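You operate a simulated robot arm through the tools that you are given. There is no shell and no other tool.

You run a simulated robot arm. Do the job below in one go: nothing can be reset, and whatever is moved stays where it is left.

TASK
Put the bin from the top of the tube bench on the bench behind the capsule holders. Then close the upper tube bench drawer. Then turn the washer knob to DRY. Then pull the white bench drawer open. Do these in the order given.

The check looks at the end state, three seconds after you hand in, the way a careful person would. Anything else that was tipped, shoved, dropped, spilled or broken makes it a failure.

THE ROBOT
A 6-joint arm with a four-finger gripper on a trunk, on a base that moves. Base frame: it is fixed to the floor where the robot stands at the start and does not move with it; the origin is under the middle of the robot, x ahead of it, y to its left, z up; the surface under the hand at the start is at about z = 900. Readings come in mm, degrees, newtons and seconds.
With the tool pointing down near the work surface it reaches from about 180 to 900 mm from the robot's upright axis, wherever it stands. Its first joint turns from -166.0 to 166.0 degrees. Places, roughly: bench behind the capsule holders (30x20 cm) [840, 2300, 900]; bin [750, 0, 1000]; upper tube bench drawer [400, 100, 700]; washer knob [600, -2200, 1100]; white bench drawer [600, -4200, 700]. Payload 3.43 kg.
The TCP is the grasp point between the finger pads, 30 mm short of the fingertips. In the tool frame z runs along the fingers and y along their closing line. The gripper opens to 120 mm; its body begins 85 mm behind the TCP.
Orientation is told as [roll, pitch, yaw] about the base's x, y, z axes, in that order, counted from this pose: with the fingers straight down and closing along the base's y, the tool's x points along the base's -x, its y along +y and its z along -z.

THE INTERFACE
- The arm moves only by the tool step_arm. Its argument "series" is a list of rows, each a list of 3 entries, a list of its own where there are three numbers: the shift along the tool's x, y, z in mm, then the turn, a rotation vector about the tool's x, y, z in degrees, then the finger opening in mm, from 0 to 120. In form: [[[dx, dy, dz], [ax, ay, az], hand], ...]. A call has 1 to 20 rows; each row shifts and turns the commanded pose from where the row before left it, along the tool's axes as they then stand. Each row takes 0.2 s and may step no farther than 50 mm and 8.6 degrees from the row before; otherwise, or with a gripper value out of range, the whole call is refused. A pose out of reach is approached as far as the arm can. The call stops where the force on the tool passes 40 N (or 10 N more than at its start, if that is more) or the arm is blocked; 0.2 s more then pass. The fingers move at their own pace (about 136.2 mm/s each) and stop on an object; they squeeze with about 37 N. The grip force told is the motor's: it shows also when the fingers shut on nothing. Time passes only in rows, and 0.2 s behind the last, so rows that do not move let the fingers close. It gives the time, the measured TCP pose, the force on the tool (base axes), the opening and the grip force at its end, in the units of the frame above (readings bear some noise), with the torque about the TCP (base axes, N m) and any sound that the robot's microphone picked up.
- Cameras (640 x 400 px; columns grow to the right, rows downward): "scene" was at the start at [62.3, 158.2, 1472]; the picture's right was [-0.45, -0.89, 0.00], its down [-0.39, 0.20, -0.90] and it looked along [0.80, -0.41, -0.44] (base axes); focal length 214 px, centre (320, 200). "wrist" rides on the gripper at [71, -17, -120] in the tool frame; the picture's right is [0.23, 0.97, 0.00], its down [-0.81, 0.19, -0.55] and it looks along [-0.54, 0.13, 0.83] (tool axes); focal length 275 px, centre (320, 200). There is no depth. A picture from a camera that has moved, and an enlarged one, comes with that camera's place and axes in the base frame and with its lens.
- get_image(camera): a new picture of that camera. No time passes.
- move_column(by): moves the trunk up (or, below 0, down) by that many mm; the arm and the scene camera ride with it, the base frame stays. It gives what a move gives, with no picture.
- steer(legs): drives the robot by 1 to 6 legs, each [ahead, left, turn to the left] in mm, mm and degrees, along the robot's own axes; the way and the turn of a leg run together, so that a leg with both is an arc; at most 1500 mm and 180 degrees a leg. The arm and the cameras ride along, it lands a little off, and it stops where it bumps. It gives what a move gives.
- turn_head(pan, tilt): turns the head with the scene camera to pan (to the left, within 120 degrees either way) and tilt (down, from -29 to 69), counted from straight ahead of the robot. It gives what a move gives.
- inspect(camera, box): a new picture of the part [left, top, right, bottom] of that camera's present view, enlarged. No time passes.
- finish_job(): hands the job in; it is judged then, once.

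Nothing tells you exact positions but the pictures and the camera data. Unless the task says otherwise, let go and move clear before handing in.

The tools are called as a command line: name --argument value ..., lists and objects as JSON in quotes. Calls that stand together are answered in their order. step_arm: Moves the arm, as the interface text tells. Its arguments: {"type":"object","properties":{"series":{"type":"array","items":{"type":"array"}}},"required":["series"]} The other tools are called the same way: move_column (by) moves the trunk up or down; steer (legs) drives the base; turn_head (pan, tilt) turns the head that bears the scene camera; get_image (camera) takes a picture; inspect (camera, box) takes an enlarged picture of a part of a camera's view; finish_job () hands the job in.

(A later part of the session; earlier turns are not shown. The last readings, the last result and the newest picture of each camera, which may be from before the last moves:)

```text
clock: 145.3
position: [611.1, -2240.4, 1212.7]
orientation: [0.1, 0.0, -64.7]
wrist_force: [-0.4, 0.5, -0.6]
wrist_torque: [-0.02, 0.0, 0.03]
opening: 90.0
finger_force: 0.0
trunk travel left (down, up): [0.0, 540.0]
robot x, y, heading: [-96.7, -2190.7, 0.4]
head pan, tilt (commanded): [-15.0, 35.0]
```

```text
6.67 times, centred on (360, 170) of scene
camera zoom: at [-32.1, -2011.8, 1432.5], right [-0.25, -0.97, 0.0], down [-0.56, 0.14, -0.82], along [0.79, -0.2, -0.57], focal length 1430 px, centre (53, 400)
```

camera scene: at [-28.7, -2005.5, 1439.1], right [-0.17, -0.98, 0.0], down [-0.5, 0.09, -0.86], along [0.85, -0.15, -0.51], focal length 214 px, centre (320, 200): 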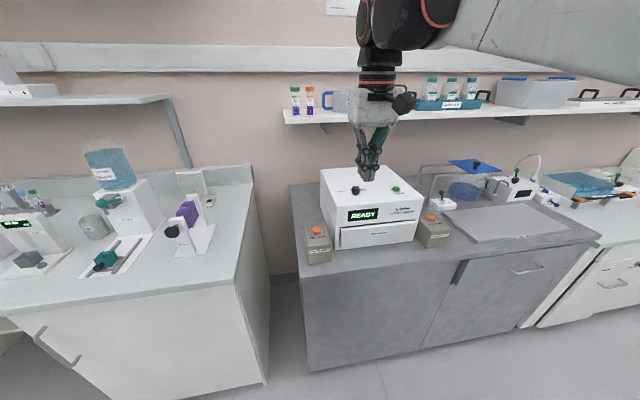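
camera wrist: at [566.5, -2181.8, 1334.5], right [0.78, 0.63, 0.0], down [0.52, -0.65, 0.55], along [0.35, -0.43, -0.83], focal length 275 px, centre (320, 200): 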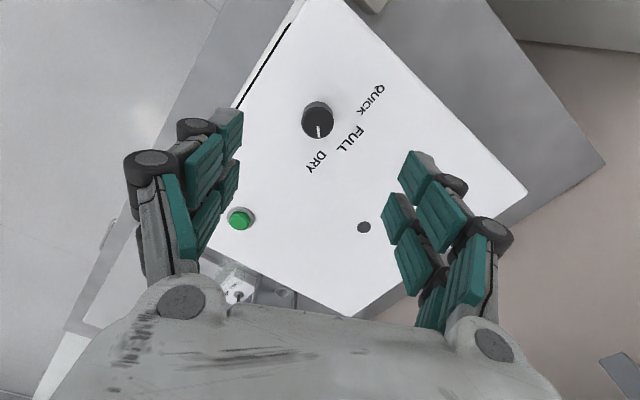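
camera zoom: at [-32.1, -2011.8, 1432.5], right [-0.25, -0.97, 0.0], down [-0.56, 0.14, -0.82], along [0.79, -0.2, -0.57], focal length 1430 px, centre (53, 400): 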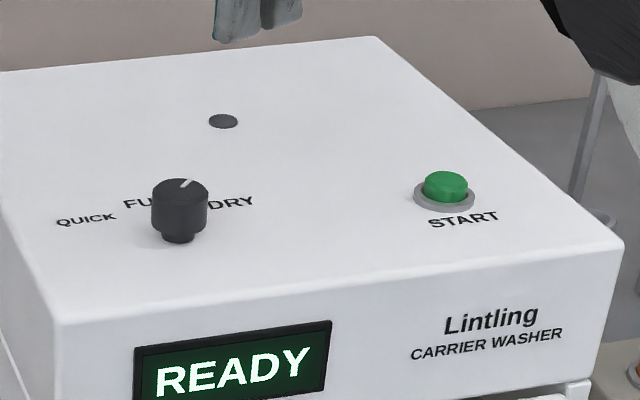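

The pointer now points at DRY (about 50° from FULL, at the end stop). I retract the arm and drive back to the aisle to go to the white bench.

step_arm --series '[[[0, 0, -30], [0, 0, 0], 90], [[17.8, -37.7, 0], [0, 0, 0], 60], [[17.8, -37.7, 0], [0, 0, 0], 60], [[17.8, -37.7, 0], [0, 0, 0], 60], [[17.8, -37.7, 0], [0, 0, 0], 60], [[17.8, -37.7, 0], [0, 0, 0], 60], [[17.8, -37.7, 0], [0, 0, 0], 60], [[0, 0, 0], [0, 0, 0], 60]]'

steer --legs '[[-400, 0, 0]]'

turn_head --pan -60 --tilt 20

get_image --camera "scene"

```text
clock: 147.1
position: [360.0, -2244.1, 1244.4]
orientation: [0.0, 0.0, -64.6]
wrist_force: [0.8, -0.5, 0.2]
wrist_torque: [-0.01, -0.07, 0.0]
opening: 60.1
finger_force: 0.0
trunk travel left (down, up): [0.0, 540.0]
robot x, y, heading: [-97.2, -2187.0, 0.8]
head pan, tilt (commanded): [-15.0, 35.0]
```

```text
clock: 149.7
position: [-65.8, -2247.7, 1244.9]
orientation: [0.0, -0.1, -64.5]
wrist_force: [0.2, 0.1, 0.3]
wrist_torque: [0.0, -0.01, -0.01]
opening: 60.3
finger_force: 0.1
trunk travel left (down, up): [0.0, 540.0]
robot x, y, heading: [-523.1, -2192.0, 0.6]
head pan, tilt (commanded): [-15.0, 35.0]
```

```text
clock: 150.8
position: [-65.2, -2246.6, 1245.0]
orientation: [0.0, 0.0, -64.6]
wrist_force: [0.1, 0.2, -0.1]
wrist_torque: [0.0, 0.03, -0.02]
opening: 59.9
finger_force: 0.1
trunk travel left (down, up): [0.0, 540.0]
robot x, y, heading: [-521.7, -2192.3, 0.6]
head pan, tilt (commanded): [-60.0, 20.0]
```

```text
taken
camera scene: at [-497.0, -2074.7, 1456.3], right [-0.86, -0.51, 0.0], down [-0.17, 0.29, -0.94], along [0.48, -0.81, -0.34], focal length 214 px, centre (320, 200)
```

scene: 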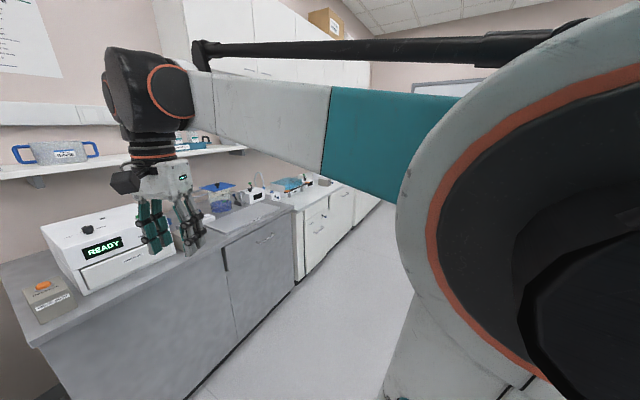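

The aisle ahead is clear. I drive right about 1.1 m and look at the white bench.

steer --legs '[[0, -1100, 0]]'

turn_head --pan -30 --tilt 25

get_image --camera "scene"

```text
clock: 156.6
position: [-63.9, -3392.3, 1244.8]
orientation: [0.0, 0.0, -65.5]
wrist_force: [-0.2, 0.0, 0.3]
wrist_torque: [0.03, 0.02, 0.03]
opening: 59.7
finger_force: 0.0
trunk travel left (down, up): [0.0, 540.0]
robot x, y, heading: [-522.1, -3331.0, -0.4]
head pan, tilt (commanded): [-60.0, 20.0]
```

```text
clock: 157.6
position: [-64.1, -3392.3, 1244.2]
orientation: [0.0, 0.0, -65.4]
wrist_force: [0.1, -0.3, 0.3]
wrist_torque: [-0.02, 0.02, 0.0]
opening: 60.2
finger_force: 0.0
trunk travel left (down, up): [0.0, 540.0]
robot x, y, heading: [-516.3, -3330.5, -0.3]
head pan, tilt (commanded): [-30.0, 25.0]
```

```text
taken
camera scene: at [-483.4, -3206.4, 1454.8], right [-0.81, -0.58, 0.0], down [-0.21, 0.29, -0.93], along [0.55, -0.76, -0.36], focal length 214 px, centre (320, 200)
```

scene: 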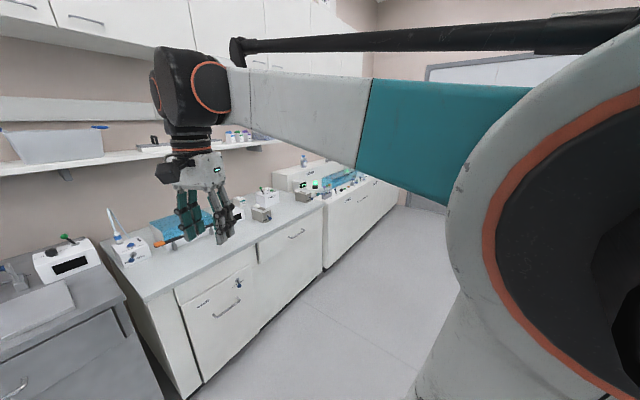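

inspect --camera "scene" --box '[170, 180, 370, 330]'

steer --legs '[[0, -700, 0.4]]'

turn_head --pan -20 --tilt 35

get_image --camera "scene"

```text
2.67 times, centred on (270, 255) of scene
camera zoom: at [-483.4, -3206.4, 1454.8], right [-0.81, -0.58, 0.0], down [-0.21, 0.29, -0.93], along [0.55, -0.76, -0.36], focal length 572 px, centre (453, 53)
```

zoom: 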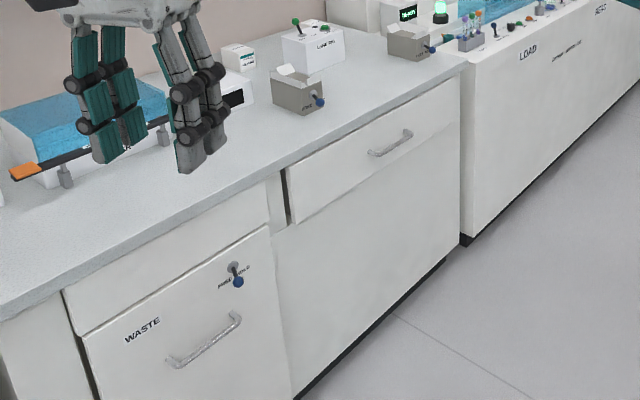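

```text
clock: 161.4
position: [-64.0, -4078.5, 1244.0]
orientation: [0.0, 0.0, -65.1]
wrist_force: [0.1, -0.4, 0.4]
wrist_torque: [0.02, -0.02, -0.01]
opening: 60.1
finger_force: 0.1
trunk travel left (down, up): [0.0, 540.0]
robot x, y, heading: [-521.1, -4016.5, -0.1]
head pan, tilt (commanded): [-30.0, 25.0]
```

```text
clock: 162.1
position: [-64.4, -4077.3, 1243.8]
orientation: [0.0, 0.0, -65.1]
wrist_force: [-0.5, 0.1, 0.5]
wrist_torque: [0.01, 0.02, 0.03]
opening: 59.9
finger_force: 0.0
trunk travel left (down, up): [0.0, 540.0]
robot x, y, heading: [-522.7, -4018.6, 0.1]
head pan, tilt (commanded): [-20.0, 35.0]
```

```text
taken
camera scene: at [-486.1, -3894.7, 1452.9], right [-0.81, -0.59, 0.0], down [-0.22, 0.3, -0.93], along [0.54, -0.75, -0.38], focal length 214 px, centre (320, 200)
```

scene: 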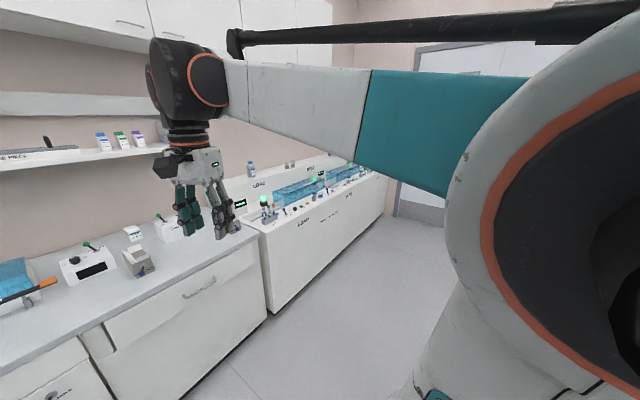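

The white bench drawer's bar handle triangulates to about (440, −4198, 678). I move in front of it, set the tool to yaw 0 and tilt so the wrist camera can inspect the handle.

step_arm --series '[[[0, 0, 0], [0, 0, -8.1], 60], [[0, 0, 0], [0, 0, -8.1], 60], [[0, 0, 0], [0, 0, -8.1], 60], [[0, 0, 0], [0, 0, -8.1], 60], [[0, 0, 0], [0, 0, -8.1], 60], [[0, 0, 0], [0, 0, -8.1], 60], [[0, 0, 0], [0, 0, -8.1], 60], [[0, 0, 0], [0, 0, -8.1], 60], [[0, 0, 0], [0, 0, 0], 120], [[0, 0, 0], [0, 0, 0], 120]]'

steer --legs '[[60, -165, 0]]'

turn_head --pan -10 --tilt 35

get_image --camera "scene"

get_image --camera "wrist"

```text
clock: 164.3
position: [-63.8, -4076.1, 1244.7]
orientation: [0.0, 0.0, -0.2]
wrist_force: [0.4, -0.9, -0.2]
wrist_torque: [0.0, -0.03, -0.01]
opening: 120.0
finger_force: 0.1
trunk travel left (down, up): [0.0, 540.0]
robot x, y, heading: [-517.6, -4019.5, 0.3]
head pan, tilt (commanded): [-20.0, 35.0]
```

```text
clock: 165.8
position: [-3.3, -4243.9, 1245.6]
orientation: [0.0, 0.0, -0.7]
wrist_force: [-0.1, -0.5, 0.2]
wrist_torque: [-0.03, -0.01, -0.02]
opening: 119.9
finger_force: 0.0
trunk travel left (down, up): [0.0, 540.0]
robot x, y, heading: [-459.7, -4179.9, -0.2]
head pan, tilt (commanded): [-20.0, 35.0]
```

```text
clock: 166.5
position: [-4.3, -4243.5, 1244.7]
orientation: [-0.1, 0.0, -0.7]
wrist_force: [-0.4, -0.2, 0.5]
wrist_torque: [0.0, 0.01, 0.01]
opening: 120.0
finger_force: 0.0
trunk travel left (down, up): [0.0, 540.0]
robot x, y, heading: [-462.1, -4182.3, -0.8]
head pan, tilt (commanded): [-10.0, 35.0]
```

```text
taken
camera scene: at [-424.8, -4058.2, 1449.4], right [-0.82, -0.57, 0.0], down [-0.24, 0.34, -0.91], along [0.52, -0.75, -0.41], focal length 214 px, centre (320, 200)
```

scene: 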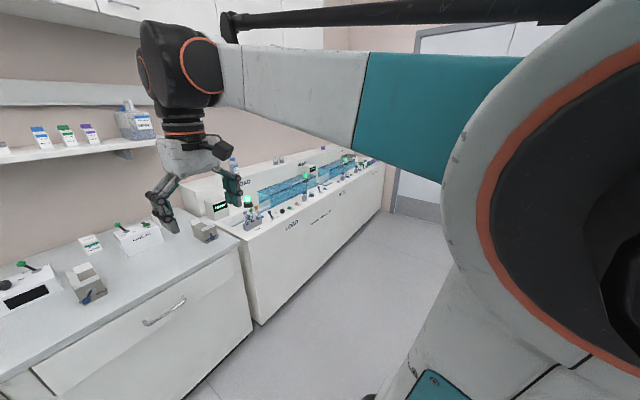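

```text
taken
camera wrist: at [-74.0, -4258.8, 1365.4], right [-0.22, 0.98, 0.0], down [0.81, 0.18, 0.55], along [0.54, 0.12, -0.83], focal length 275 px, centre (320, 200)
```

wrist: 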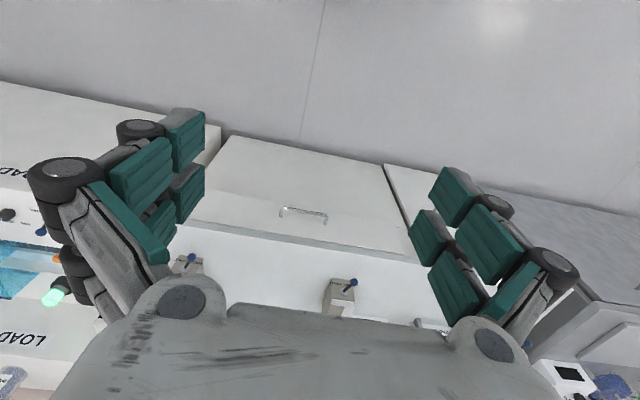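

inspect --camera "wrist" --box '[190, 120, 430, 280]'

inspect --camera "scene" --box '[20, 240, 260, 400]'

```text
2.50 times, centred on (310, 200) of wrist
camera zoom: at [-74.0, -4258.8, 1365.4], right [-0.22, 0.98, 0.0], down [0.81, 0.18, 0.55], along [0.54, 0.12, -0.83], focal length 688 px, centre (345, 200)
```

zoom: 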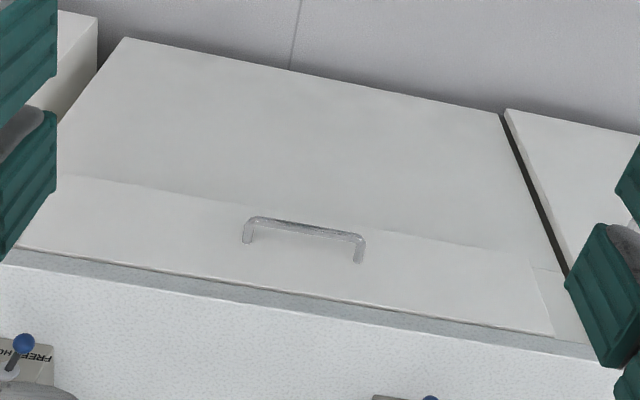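

```text
2.50 times, centred on (140, 320) of scene
camera zoom: at [-424.8, -4058.2, 1449.4], right [-0.82, -0.57, 0.0], down [-0.24, 0.34, -0.91], along [0.52, -0.75, -0.41], focal length 536 px, centre (770, -100)
```

zoom: 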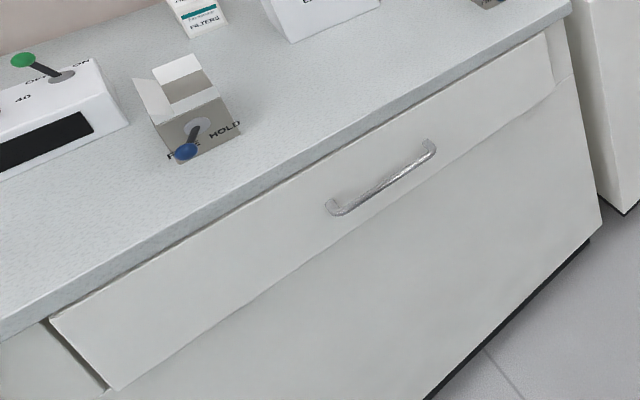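

The white bench top is at z≈790; the drawer's bar handle is near (423, −4195, 683), about 138 mm long, standing ~32 mm off the panel. I'll turn the tool to yaw −90 so the far finger pair can hook behind the bar from above, and come closer to measure.

steer --legs '[[60, 0, 0.5]]'

step_arm --series '[[[0, 0, 0], [0, 0, 8.1], 120], [[0, 0, 0], [0, 0, 8.1], 120], [[0, 0, 0], [0, 0, 8.1], 120], [[0, 0, 0], [0, 0, 8.1], 120], [[0, 0, 0], [0, 0, 8.1], 120], [[0, 0, 0], [0, 0, 8.1], 120], [[0, 0, 0], [0, 0, 8.1], 120], [[0, 0, 0], [0, 0, 8.1], 120], [[0, 0, 0], [0, 0, 8.1], 120], [[0, 0, 0], [0, 0, 8.1], 120], [[0, 0, 0], [0, 0, 8.1], 120], [[0, 0, 0], [0, 0, 0], 120]]'

```text
clock: 167.5
position: [58.5, -4240.2, 1245.0]
orientation: [0.0, 0.0, -0.1]
wrist_force: [0.0, -0.4, -0.8]
wrist_torque: [-0.02, -0.02, 0.0]
opening: 119.8
finger_force: 0.0
trunk travel left (down, up): [0.0, 540.0]
robot x, y, heading: [-399.1, -4184.1, 0.0]
head pan, tilt (commanded): [-10.0, 35.0]
```

```text
clock: 170.1
position: [58.0, -4239.4, 1243.0]
orientation: [0.1, -0.1, -89.3]
wrist_force: [0.0, -0.2, -0.7]
wrist_torque: [-0.03, -0.01, -0.02]
opening: 119.9
finger_force: 0.0
trunk travel left (down, up): [0.0, 540.0]
robot x, y, heading: [-400.0, -4180.3, 0.6]
head pan, tilt (commanded): [-10.0, 35.0]
```

step_arm --series '[[[7, 45, 0], [0, 0, 0], 120], [[7, 45, 0], [0, 0, 0], 120], [[7, 45, 0], [0, 0, 0], 120], [[7, 45, 0], [0, 0, 0], 120], [[7, 45, 0], [0, 0, 0], 120], [[6, 45, 0], [0, 0, 0], 120], [[0, 0, 48], [0, 0, 0], 120], [[0, 0, 48], [0, 0, 0], 120], [[0, 0, 48], [0, 0, 0], 120], [[0, 0, 48], [0, 0, 0], 120], [[0, 0, 48], [0, 0, 0], 120], [[0, 0, 0], [0, 0, 0], 120]]'

get_image --camera "wrist"

turn_head --pan -10 --tilt 40

get_image --camera "scene"

```text
clock: 172.7
position: [330.3, -4197.8, 1005.0]
orientation: [0.0, 0.1, -89.2]
wrist_force: [0.2, -0.7, 0.5]
wrist_torque: [0.0, 0.05, -0.02]
opening: 120.0
finger_force: 0.2
trunk travel left (down, up): [0.0, 540.0]
robot x, y, heading: [-399.2, -4182.0, 0.2]
head pan, tilt (commanded): [-10.0, 35.0]
```

```text
taken
camera wrist: at [313.0, -4126.2, 1125.1], right [0.97, 0.24, 0.0], down [0.2, -0.81, 0.55], along [0.13, -0.54, -0.83], focal length 275 px, centre (320, 200)
```

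wrist: 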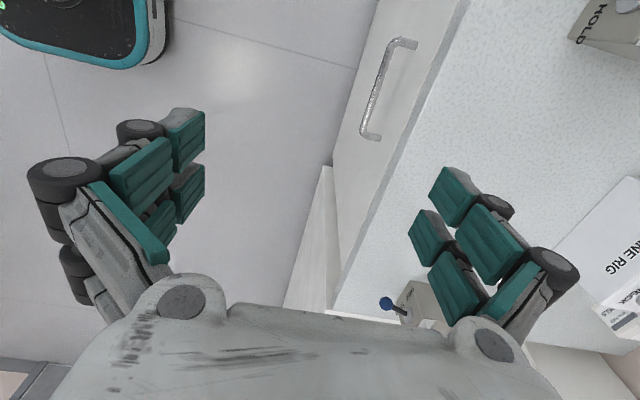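

```text
clock: 173.3
position: [329.4, -4197.7, 1004.6]
orientation: [0.0, 0.0, -89.2]
wrist_force: [0.2, 0.6, -0.6]
wrist_torque: [0.01, -0.01, -0.04]
opening: 120.1
finger_force: 0.1
trunk travel left (down, up): [0.0, 540.0]
robot x, y, heading: [-396.7, -4180.1, 0.2]
head pan, tilt (commanded): [-10.0, 40.0]
```

```text
taken
camera scene: at [-334.4, -3997.2, 1424.9], right [-0.17, -0.99, 0.0], down [-0.63, 0.11, -0.77], along [0.76, -0.13, -0.64], focal length 214 px, centre (320, 200)
```

scene: 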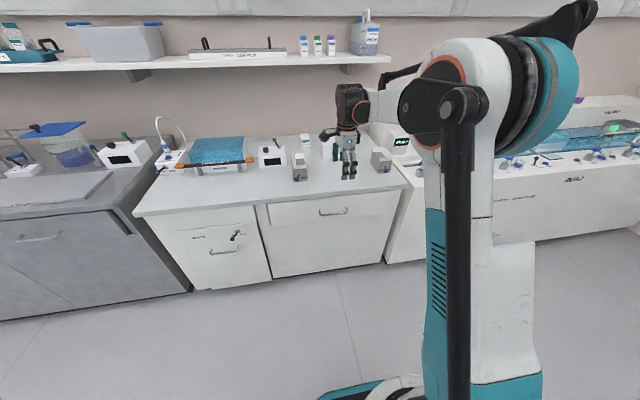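

inspect --camera "wrist" --box '[330, 0, 480, 170]'

inspect --camera "scene" --box '[255, 130, 415, 260]'

```text
2.35 times, centred on (405, 85) of wrist
camera zoom: at [312.7, -4126.1, 1125.8], right [0.97, 0.24, 0.0], down [0.2, -0.81, 0.55], along [0.13, -0.54, -0.83], focal length 648 px, centre (120, 471)
```

zoom: 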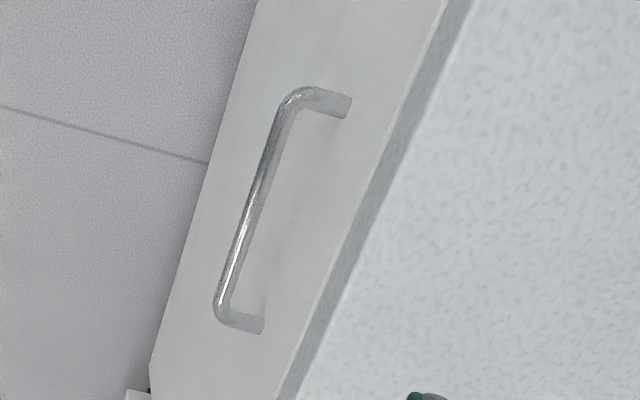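

```text
3.08 times, centred on (335, 195) of scene
camera zoom: at [-334.4, -3997.2, 1424.9], right [-0.17, -0.99, 0.0], down [-0.63, 0.11, -0.77], along [0.76, -0.13, -0.64], focal length 660 px, centre (274, 215)
```

zoom: 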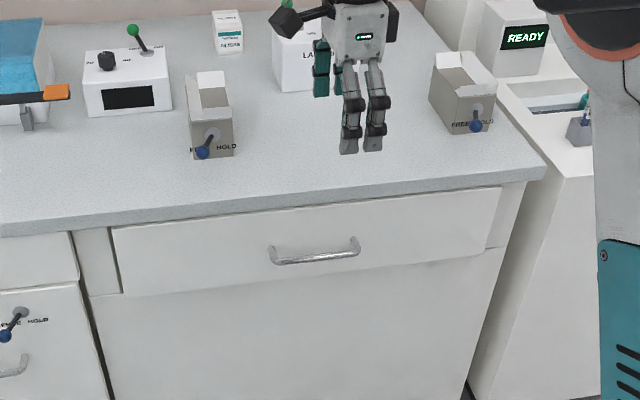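

The handle is now well seen: bar about 10 mm thick, ~35 mm off the panel, centre near (413, −4190, ~695). I lower the open gripper in front of it (still short of the bar) to refine.

step_arm --series '[[[1, 2, 45], [0, 0, 0], 120], [[1, 2, 45], [0, 0, 0], 120], [[1, 2, 45], [0, 0, 0], 120], [[1, 2, 45], [0, 0, 0], 120], [[1, 2, 40], [0, 0, 0], 120], [[0, 0, 0], [0, 0, 0], 120]]'

get_image --camera "wrist"

inspect --camera "scene" --box '[275, 150, 395, 240]'

```text
clock: 174.7
position: [340.4, -4187.0, 785.9]
orientation: [-0.1, 0.0, -89.2]
wrist_force: [0.2, 0.1, -0.7]
wrist_torque: [-0.03, -0.01, 0.01]
opening: 119.8
finger_force: 0.1
trunk travel left (down, up): [0.0, 540.0]
robot x, y, heading: [-396.6, -4184.1, 0.2]
head pan, tilt (commanded): [-10.0, 40.0]
```

```text
taken
camera wrist: at [323.9, -4115.1, 906.4], right [0.97, 0.24, 0.0], down [0.2, -0.81, 0.55], along [0.13, -0.54, -0.83], focal length 275 px, centre (320, 200)
```

wrist: 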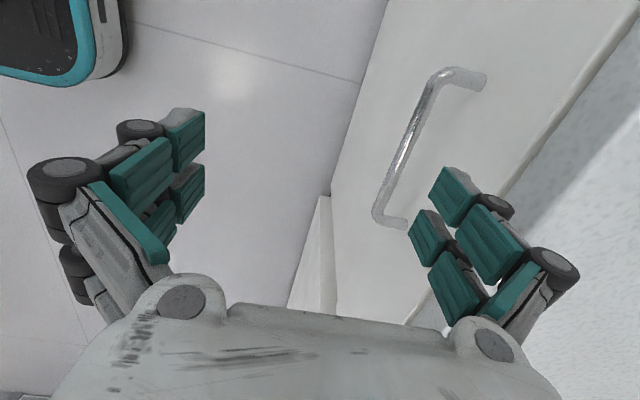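

```text
4.44 times, centred on (335, 195) of scene
camera zoom: at [-334.0, -3997.2, 1424.9], right [-0.17, -0.99, 0.0], down [-0.63, 0.11, -0.77], along [0.75, -0.13, -0.64], focal length 953 px, centre (253, 222)
```

zoom: 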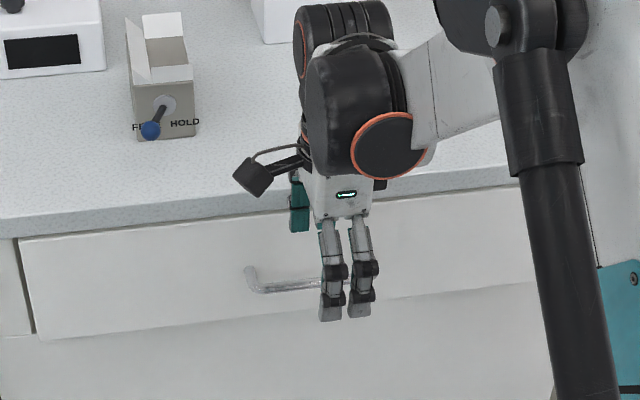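

I found that the bench slab overhangs slightly (front x≈438, z≈780–800), so I'll tilt the tool 15° so the far fingers can slide down behind the bar without touching the slab. First the tilt and a pre-insert position.

step_arm --series '[[[0, 0, 0], [-7.5, 0, 0], 120], [[0, 0, 0], [-7.5, 0, 0], 120], [[0, -3.9, 14], [0, 0, 0], 120], [[0, -3.9, 14], [0, 0, 0], 120], [[0, 0, 0], [0, 0, 0], 120]]'

get_image --camera "wrist"

inspect --camera "wrist" --box '[340, 40, 540, 260]'

```text
clock: 175.9
position: [339.2, -4189.7, 758.2]
orientation: [15.0, 0.0, -89.2]
wrist_force: [0.5, -1.2, 0.0]
wrist_torque: [-0.01, 0.0, 0.0]
opening: 120.2
finger_force: 0.1
trunk travel left (down, up): [0.0, 540.0]
robot x, y, heading: [-397.5, -4180.6, 0.1]
head pan, tilt (commanded): [-10.0, 40.0]
```

```text
taken
camera wrist: at [291.8, -4117.1, 868.6], right [0.94, 0.24, 0.25], down [0.05, -0.81, 0.58], along [0.35, -0.53, -0.77], focal length 275 px, centre (320, 200)
```

wrist: 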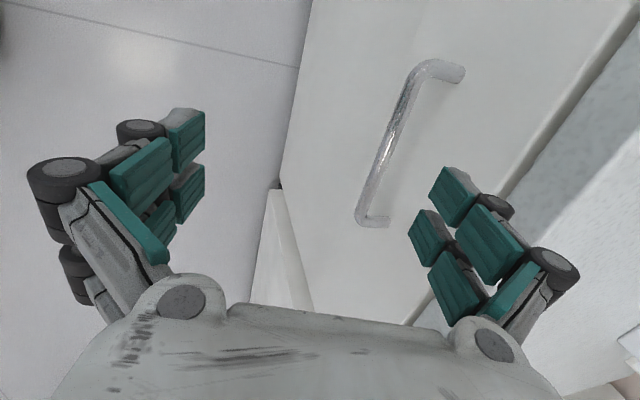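

```text
1.82 times, centred on (440, 150) of wrist
camera zoom: at [291.8, -4117.1, 868.6], right [0.94, 0.24, 0.25], down [0.05, -0.81, 0.58], along [0.35, -0.53, -0.77], focal length 500 px, centre (102, 291)
```

zoom: 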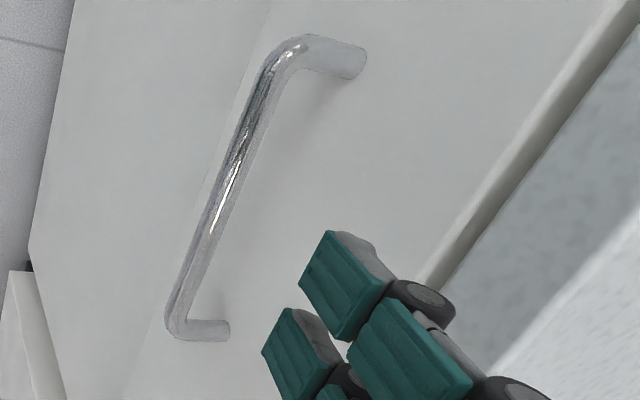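

The tilt worked and the bar is clearly visible. I advance ~45 mm along the tool axis (fingertips still above the bar) and re-measure.

step_arm --series '[[[0, 1, 15], [0, 0, 0], 120], [[0, 1, 15], [0, 0, 0], 120], [[0, 1, 12], [0, 0, 0], 120], [[0, 0, 0], [0, 0, 0], 120]]'

get_image --camera "wrist"

inspect --camera "wrist" --box '[340, 40, 540, 260]'

inspect --camera "scene" --box '[275, 150, 395, 240]'

```text
clock: 176.9
position: [352.5, -4189.9, 718.0]
orientation: [15.1, 0.0, -89.1]
wrist_force: [-0.3, -0.2, -0.6]
wrist_torque: [-0.02, 0.01, 0.01]
opening: 120.0
finger_force: 0.0
trunk travel left (down, up): [0.0, 540.0]
robot x, y, heading: [-397.9, -4181.5, 0.4]
head pan, tilt (commanded): [-10.0, 40.0]
```

```text
taken
camera wrist: at [304.8, -4117.5, 828.5], right [0.94, 0.24, 0.25], down [0.05, -0.81, 0.58], along [0.35, -0.53, -0.77], focal length 275 px, centre (320, 200)
```

wrist: 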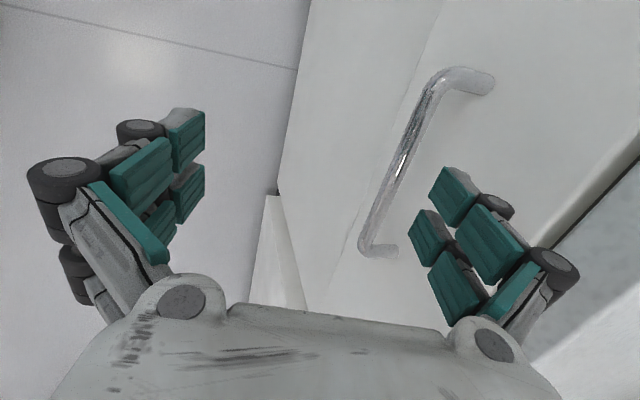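

```text
1.82 times, centred on (440, 150) of wrist
camera zoom: at [304.8, -4117.5, 828.5], right [0.94, 0.24, 0.25], down [0.05, -0.81, 0.58], along [0.35, -0.53, -0.77], focal length 500 px, centre (102, 291)
```

zoom: 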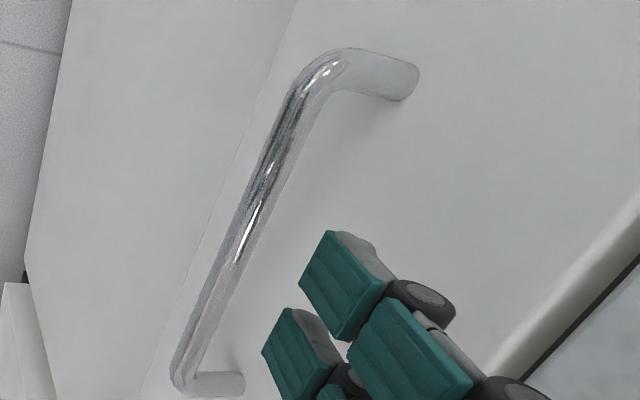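

```text
4.44 times, centred on (335, 195) of scene
camera zoom: at [-334.3, -3997.2, 1424.9], right [-0.17, -0.99, 0.0], down [-0.63, 0.11, -0.77], along [0.75, -0.13, -0.64], focal length 953 px, centre (253, 222)
```

zoom: 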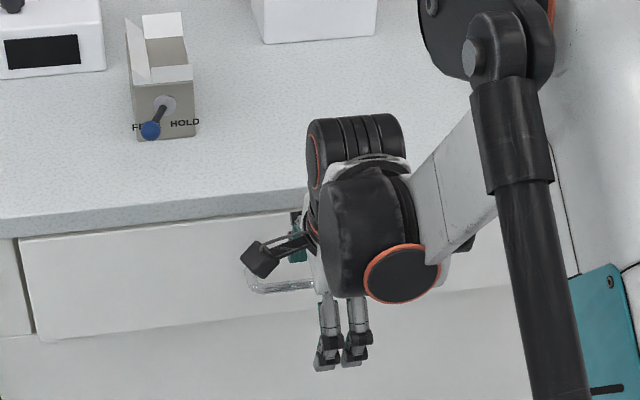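

The geometry is now clear: at full opening the fingertips end ~9 mm beyond the TCP; the bar is at tool Y≈54, Z≈51, so the far fingers (inner face Y≈62) will pass behind it. I shift 3 mm toward the panel and advance in steps.

step_arm --series '[[[0, 1.5, 10], [0, 0, 0], 120], [[0, 1.5, 10], [0, 0, 0], 120], [[0, 0, 6], [0, 0, 0], 120], [[0, 0, 0], [0, 0, 0], 120]]'

get_image --camera "wrist"

inspect --camera "wrist" --box '[340, 60, 540, 280]'

```text
clock: 177.9
position: [360.9, -4188.9, 691.7]
orientation: [15.0, 0.0, -89.3]
wrist_force: [0.2, 1.0, -0.6]
wrist_torque: [0.02, -0.01, -0.03]
opening: 119.9
finger_force: 0.1
trunk travel left (down, up): [0.0, 540.0]
robot x, y, heading: [-396.5, -4183.2, 0.4]
head pan, tilt (commanded): [-10.0, 40.0]
```

```text
taken
camera wrist: at [314.4, -4117.2, 804.0], right [0.94, 0.24, 0.25], down [0.05, -0.81, 0.58], along [0.35, -0.53, -0.77], focal length 275 px, centre (320, 200)
```

wrist: 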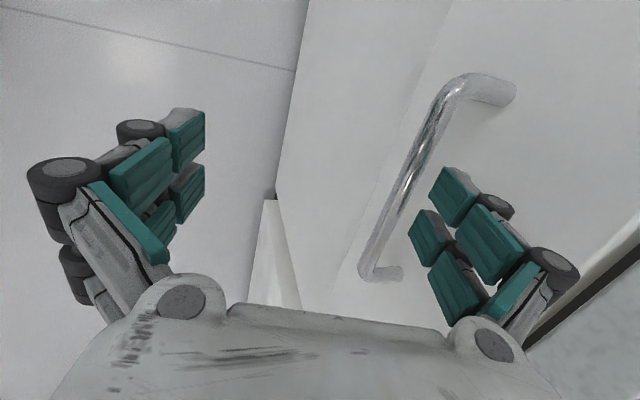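

```text
1.82 times, centred on (440, 170) of wrist
camera zoom: at [314.4, -4117.2, 804.0], right [0.94, 0.24, 0.25], down [0.05, -0.81, 0.58], along [0.35, -0.53, -0.77], focal length 500 px, centre (102, 254)
```

zoom: 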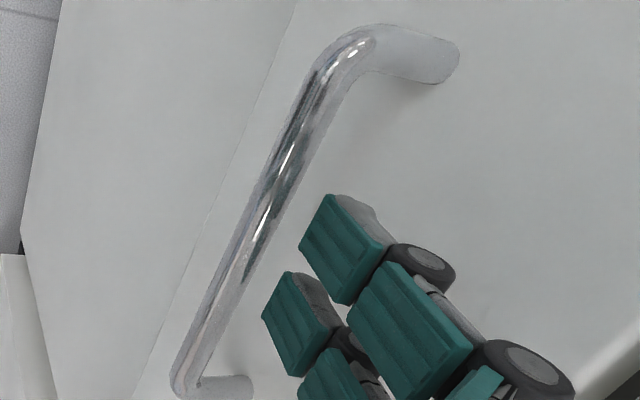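

The far fingers line up just behind the bar. I continue inserting along the tool axis.

step_arm --series '[[[0, 0, 7], [0, 0, 0], 120], [[0, 0, 7], [0, 0, 0], 120], [[0, 0, 0], [0, 0, 0], 120]]'

inspect --camera "wrist" --box '[340, 60, 540, 280]'

```text
clock: 178.7
position: [365.0, -4189.3, 677.3]
orientation: [14.9, 0.0, -89.1]
wrist_force: [-0.6, 0.8, 0.1]
wrist_torque: [0.01, 0.0, 0.03]
opening: 119.9
finger_force: 0.0
trunk travel left (down, up): [0.0, 540.0]
robot x, y, heading: [-397.5, -4182.6, 0.2]
head pan, tilt (commanded): [-10.0, 40.0]
```

```text
1.82 times, centred on (440, 170) of wrist
camera zoom: at [318.2, -4117.6, 790.0], right [0.94, 0.24, 0.25], down [0.05, -0.81, 0.58], along [0.35, -0.53, -0.77], focal length 500 px, centre (102, 254)
```

zoom: 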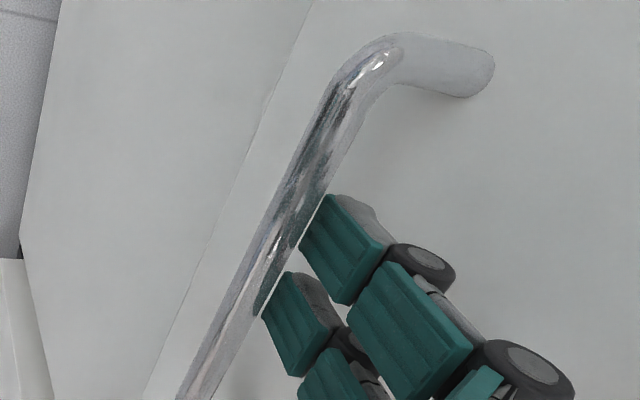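

The tips pass right next to the bar; I shift 2 mm toward the panel for clearance and go deeper.

step_arm --series '[[[0, 2, 0], [0, 0, 0], 120], [[0, 0, 6], [0, 0, 0], 120], [[0, 0, 6], [0, 0, 0], 120], [[0, 0, 0], [0, 0, 0], 120]]'

inspect --camera "wrist" --box '[340, 60, 540, 280]'

inspect --camera "scene" --box '[275, 150, 395, 240]'

```text
clock: 179.7
position: [370.1, -4187.5, 665.2]
orientation: [15.0, 0.0, -89.3]
wrist_force: [0.4, 0.5, -0.1]
wrist_torque: [0.01, 0.0, 0.01]
opening: 120.1
finger_force: 0.1
trunk travel left (down, up): [0.0, 540.0]
robot x, y, heading: [-396.9, -4185.2, 0.3]
head pan, tilt (commanded): [-10.0, 40.0]
```

```text
1.82 times, centred on (440, 170) of wrist
camera zoom: at [323.1, -4116.4, 778.2], right [0.94, 0.24, 0.25], down [0.05, -0.81, 0.58], along [0.35, -0.53, -0.77], focal length 500 px, centre (102, 254)
```

zoom: 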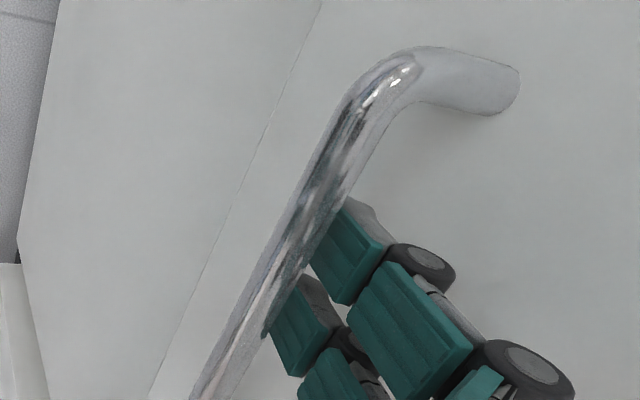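

```text
4.44 times, centred on (335, 195) of scene
camera zoom: at [-334.3, -3997.2, 1424.9], right [-0.17, -0.99, 0.0], down [-0.63, 0.11, -0.77], along [0.75, -0.13, -0.64], focal length 953 px, centre (253, 222)
```

zoom: 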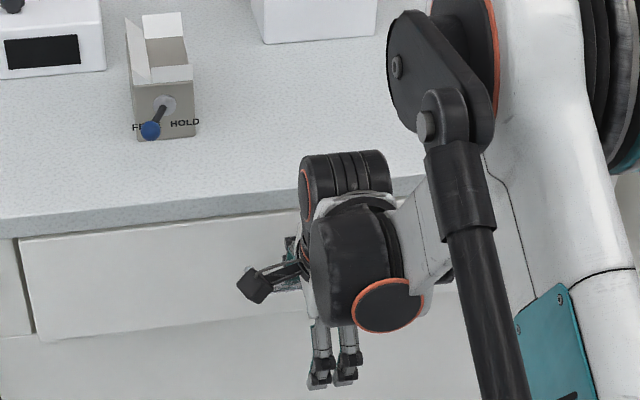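

The fingers are behind the bar. I go 8 mm deeper and then close the gripper so it clamps the bar (this already draws the drawer out a little).

step_arm --series '[[[0, 0, 4], [0, 0, 0], 120], [[0, 0, 4], [0, 0, 0], 120], [[0, 0, 0], [0, 0, 0], 120]]'

inspect --camera "wrist" --box '[340, 60, 540, 280]'

```text
clock: 180.5
position: [373.3, -4186.0, 659.8]
orientation: [14.9, 0.1, -89.2]
wrist_force: [0.1, -0.1, 0.3]
wrist_torque: [-0.04, 0.01, -0.01]
opening: 120.1
finger_force: 0.0
trunk travel left (down, up): [0.0, 540.0]
robot x, y, heading: [-396.4, -4182.3, 0.3]
head pan, tilt (commanded): [-10.0, 40.0]
```

```text
1.82 times, centred on (440, 170) of wrist
camera zoom: at [325.0, -4115.1, 771.5], right [0.94, 0.24, 0.25], down [0.05, -0.81, 0.58], along [0.35, -0.53, -0.77], focal length 500 px, centre (102, 254)
```

zoom: 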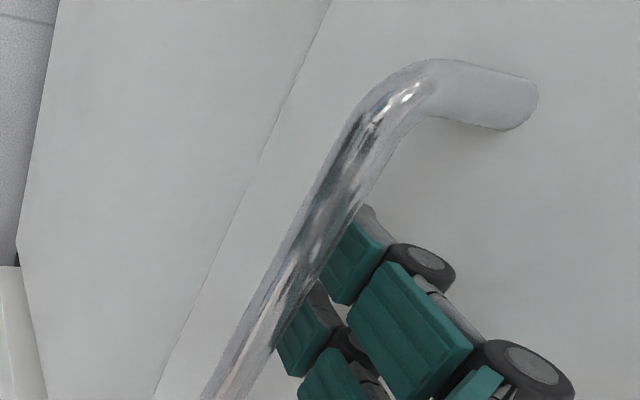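

The hook is well engaged. I pull straight back slowly and watch the drawer.

step_arm --series '[[[0, -7.7, -2.1], [0, 0, 0], 120], [[0, -7.7, -2.1], [0, 0, 0], 120], [[0, -7.7, -2.1], [0, 0, 0], 120], [[0, -7.7, -2.1], [0, 0, 0], 120], [[0, -7.7, -2.1], [0, 0, 0], 120], [[0, 0, 0], [0, 0, 0], 120]]'

inspect --camera "wrist" --box '[340, 60, 540, 280]'

get_image --camera "scene"

```text
clock: 181.9
position: [332.5, -4190.1, 659.7]
orientation: [15.0, 0.1, -89.2]
wrist_force: [-0.2, 0.1, 0.7]
wrist_torque: [0.01, 0.04, 0.01]
opening: 120.0
finger_force: 0.0
trunk travel left (down, up): [0.0, 540.0]
robot x, y, heading: [-396.9, -4181.6, 0.2]
head pan, tilt (commanded): [-10.0, 40.0]
```

```text
1.82 times, centred on (440, 170) of wrist
camera zoom: at [284.8, -4118.6, 771.1], right [0.94, 0.24, 0.25], down [0.05, -0.81, 0.58], along [0.35, -0.53, -0.77], focal length 500 px, centre (102, 254)
```

zoom: 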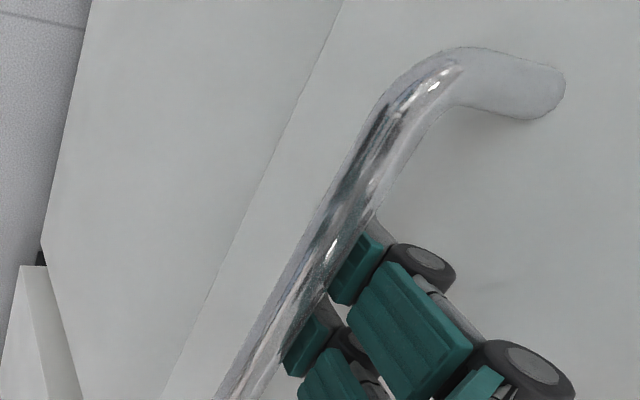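

```text
taken
camera scene: at [-334.5, -3997.3, 1424.9], right [-0.17, -0.99, 0.0], down [-0.63, 0.11, -0.77], along [0.75, -0.13, -0.64], focal length 214 px, centre (320, 200)
```

scene: 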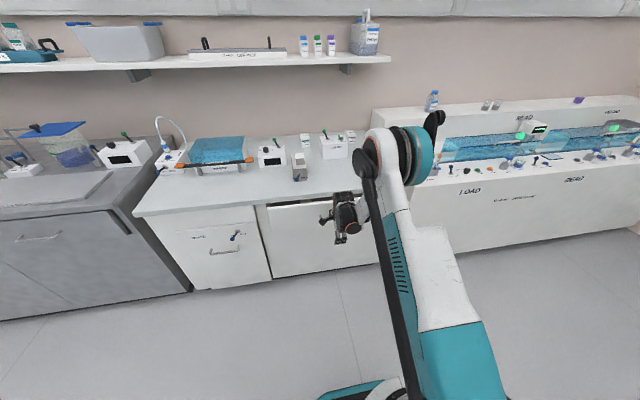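

The drawer follows. I keep pulling slowly.

step_arm --series '[[[0, -9.66, -2.6], [0, 0, 0], 120], [[0, -9.66, -2.6], [0, 0, 0], 120], [[0, -9.66, -2.6], [0, 0, 0], 120], [[0, -9.66, -2.6], [0, 0, 0], 120], [[0, -9.66, -2.6], [0, 0, 0], 120], [[0, -9.66, -2.6], [0, 0, 0], 120], [[0, -5, -1.3], [0, 0, 0], 120], [[0, 0, 0], [0, 0, 0], 120]]'

inspect --camera "wrist" --box '[340, 60, 540, 280]'

inspect --camera "scene" --box '[220, 150, 420, 290]'

```text
clock: 183.7
position: [267.3, -4190.5, 657.9]
orientation: [14.9, -0.1, -89.2]
wrist_force: [0.6, -1.3, 0.9]
wrist_torque: [0.03, -0.04, 0.02]
opening: 120.1
finger_force: 0.0
trunk travel left (down, up): [0.0, 540.0]
robot x, y, heading: [-393.3, -4182.6, 0.2]
head pan, tilt (commanded): [-10.0, 40.0]
```

```text
1.82 times, centred on (440, 170) of wrist
camera zoom: at [219.7, -4118.3, 770.5], right [0.94, 0.24, 0.25], down [0.05, -0.81, 0.58], along [0.35, -0.53, -0.77], focal length 500 px, centre (102, 254)
```

zoom: 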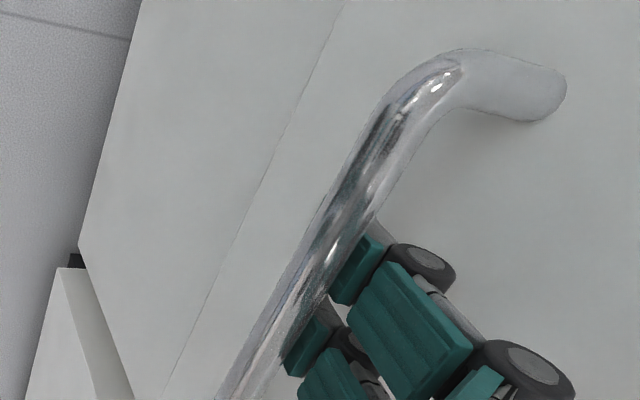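

```text
2.86 times, centred on (320, 220) of scene
camera zoom: at [-334.4, -3997.3, 1424.9], right [-0.17, -0.99, 0.0], down [-0.63, 0.11, -0.77], along [0.75, -0.13, -0.64], focal length 613 px, centre (320, 143)
```

zoom: 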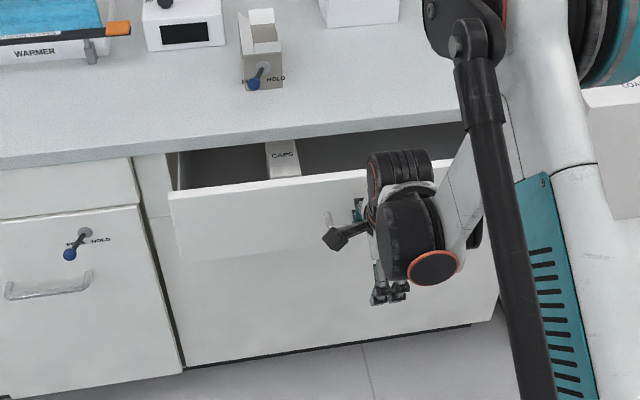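

The drawer is open about 100 mm (a CAPS box is visible inside). I continue pulling.

step_arm --series '[[[0, -9.66, -2.6], [0, 0, 0], 120], [[0, -9.66, -2.6], [0, 0, 0], 120], [[0, -9.66, -2.6], [0, 0, 0], 120], [[0, -9.66, -2.6], [0, 0, 0], 120], [[0, -9.66, -2.6], [0, 0, 0], 120], [[0, -9.66, -2.6], [0, 0, 0], 120], [[0, -9.66, -2.6], [0, 0, 0], 120], [[0, 0, 0], [0, 0, 0], 120]]'

inspect --camera "scene" --box '[220, 150, 420, 290]'

inspect --camera "wrist" --box '[340, 60, 540, 280]'

```text
clock: 185.5
position: [207.0, -4191.4, 664.6]
orientation: [15.0, 0.0, -89.2]
wrist_force: [0.2, 0.3, -0.2]
wrist_torque: [-0.01, -0.01, 0.03]
opening: 119.9
finger_force: 0.2
out of reach, approached as far as the arm can: row 6, 7
trunk travel left (down, up): [0.0, 540.0]
robot x, y, heading: [-396.5, -4183.0, 0.3]
head pan, tilt (commanded): [-10.0, 40.0]
```

```text
2.86 times, centred on (320, 220) of scene
camera zoom: at [-334.5, -3997.2, 1424.9], right [-0.17, -0.99, 0.0], down [-0.63, 0.11, -0.77], along [0.75, -0.13, -0.64], focal length 613 px, centre (320, 143)
```

zoom: 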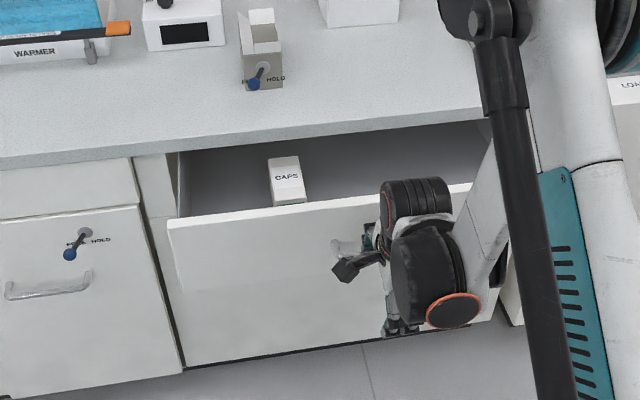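

```text
1.82 times, centred on (440, 170) of wrist
camera zoom: at [159.4, -4120.1, 777.4], right [0.94, 0.24, 0.25], down [0.05, -0.81, 0.58], along [0.34, -0.53, -0.77], focal length 500 px, centre (102, 254)
```

zoom: 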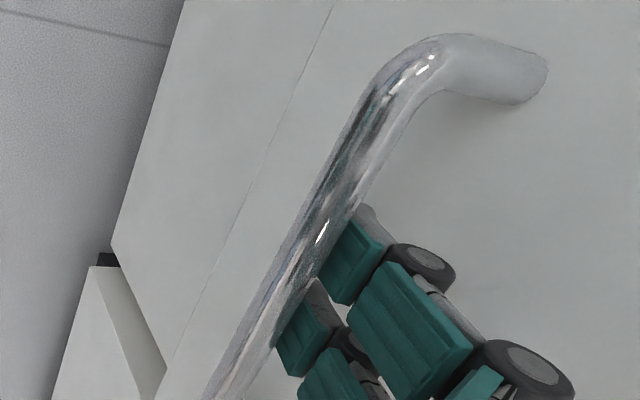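

About 160 mm open; the arm is at its near limit, so I pull further by driving the base back gently.

steer --legs '[[-40, 0, 0], [-40, 0, 0]]'

inspect --camera "scene" --box '[220, 150, 420, 290]'

inspect --camera "wrist" --box '[340, 60, 540, 280]'

```text
clock: 186.9
position: [127.2, -4190.5, 664.5]
orientation: [14.9, 0.1, -89.1]
wrist_force: [-0.1, 0.3, -1.7]
wrist_torque: [0.0, 0.03, 0.01]
opening: 120.1
finger_force: 0.0
trunk travel left (down, up): [0.0, 540.0]
robot x, y, heading: [-476.2, -4182.7, 0.4]
head pan, tilt (commanded): [-10.0, 40.0]
```

```text
2.86 times, centred on (320, 220) of scene
camera zoom: at [-414.0, -3997.6, 1424.9], right [-0.17, -0.99, 0.0], down [-0.63, 0.11, -0.77], along [0.75, -0.13, -0.64], focal length 613 px, centre (320, 143)
```

zoom: 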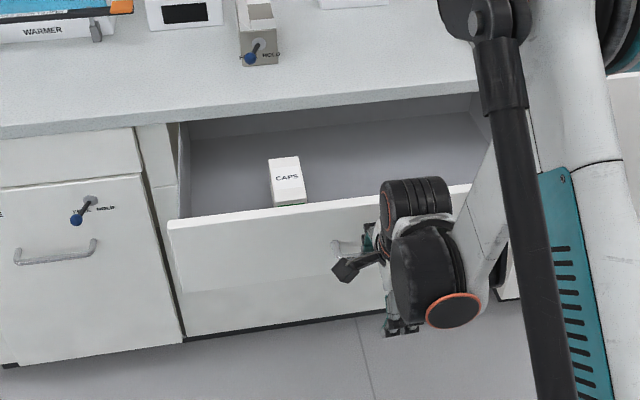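

```text
1.82 times, centred on (440, 170) of wrist
camera zoom: at [80.0, -4119.8, 777.1], right [0.94, 0.24, 0.25], down [0.06, -0.81, 0.58], along [0.34, -0.53, -0.77], focal length 500 px, centre (102, 254)
```

zoom: 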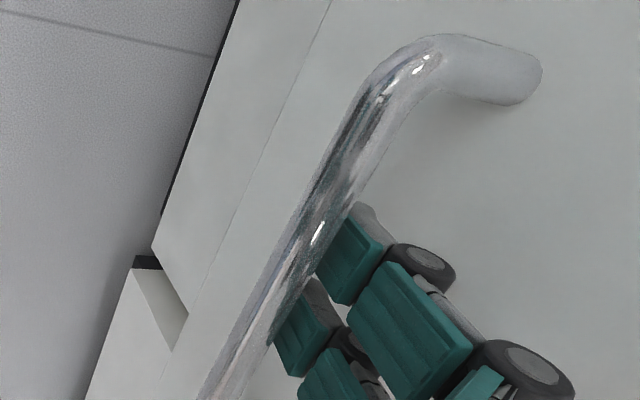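

About 240 mm open. I pull a little further in short legs, checking for an end stop.

steer --legs '[[-30, 0, 0]]'

inspect --camera "wrist" --box '[340, 60, 540, 280]'

get_image --camera "scene"

```text
clock: 187.7
position: [97.3, -4191.4, 664.2]
orientation: [14.9, 0.0, -89.2]
wrist_force: [0.1, -0.1, -0.2]
wrist_torque: [0.02, 0.02, 0.0]
opening: 119.8
finger_force: 0.1
trunk travel left (down, up): [0.0, 540.0]
robot x, y, heading: [-505.1, -4185.9, 0.3]
head pan, tilt (commanded): [-10.0, 40.0]
```

```text
1.82 times, centred on (440, 170) of wrist
camera zoom: at [50.2, -4120.2, 777.1], right [0.94, 0.24, 0.25], down [0.06, -0.81, 0.58], along [0.34, -0.53, -0.77], focal length 500 px, centre (102, 254)
```

zoom: 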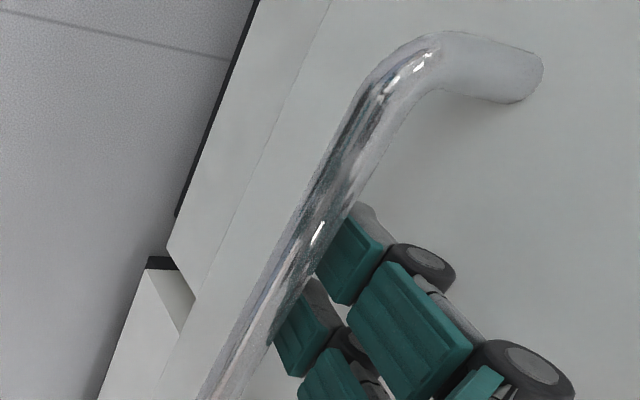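

```text
taken
camera scene: at [-443.7, -3997.8, 1424.9], right [-0.17, -0.99, 0.0], down [-0.63, 0.11, -0.77], along [0.75, -0.13, -0.64], focal length 214 px, centre (320, 200)
```

scene: 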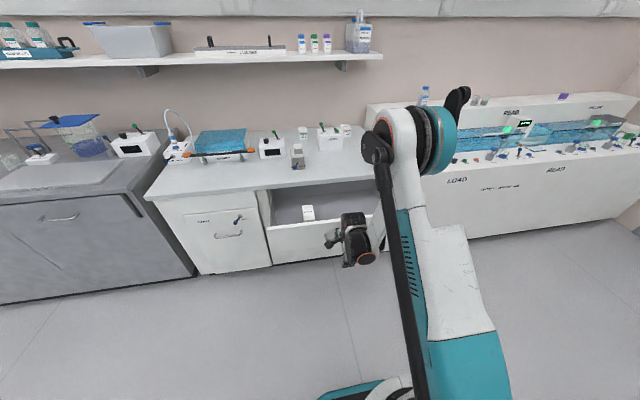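

steer --legs '[[-30, 0, 0]]'

inspect --camera "wrist" --box '[340, 60, 540, 280]'

inspect --camera "scene" --box '[220, 150, 420, 290]'

```text
clock: 188.6
position: [68.3, -4192.8, 665.3]
orientation: [14.8, 0.0, -89.1]
wrist_force: [0.3, -0.2, 0.1]
wrist_torque: [-0.01, 0.01, 0.0]
opening: 120.1
finger_force: 0.0
trunk travel left (down, up): [0.0, 540.0]
robot x, y, heading: [-538.3, -4178.1, 0.3]
head pan, tilt (commanded): [-10.0, 40.0]
```

```text
1.82 times, centred on (440, 170) of wrist
camera zoom: at [19.5, -4120.1, 777.2], right [0.94, 0.24, 0.25], down [0.06, -0.81, 0.58], along [0.34, -0.53, -0.77], focal length 500 px, centre (102, 254)
```

zoom: 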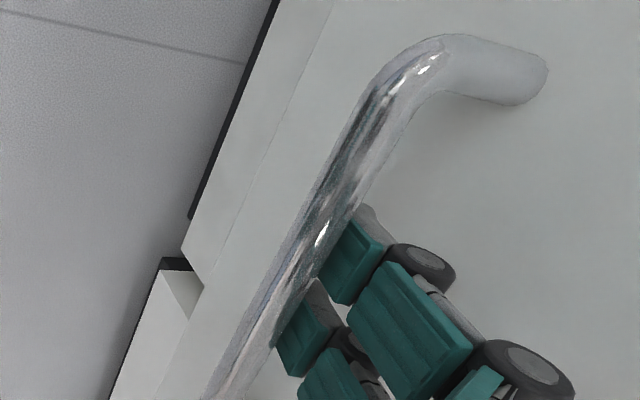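

```text
2.86 times, centred on (320, 220) of scene
camera zoom: at [-474.4, -3997.9, 1424.9], right [-0.17, -0.99, 0.0], down [-0.63, 0.11, -0.77], along [0.75, -0.13, -0.64], focal length 613 px, centre (320, 143)
```

zoom: 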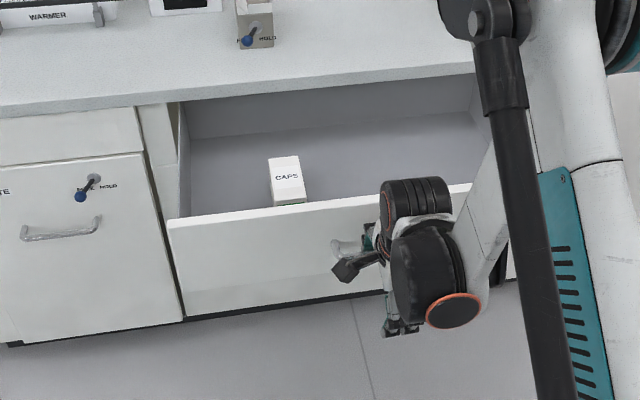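

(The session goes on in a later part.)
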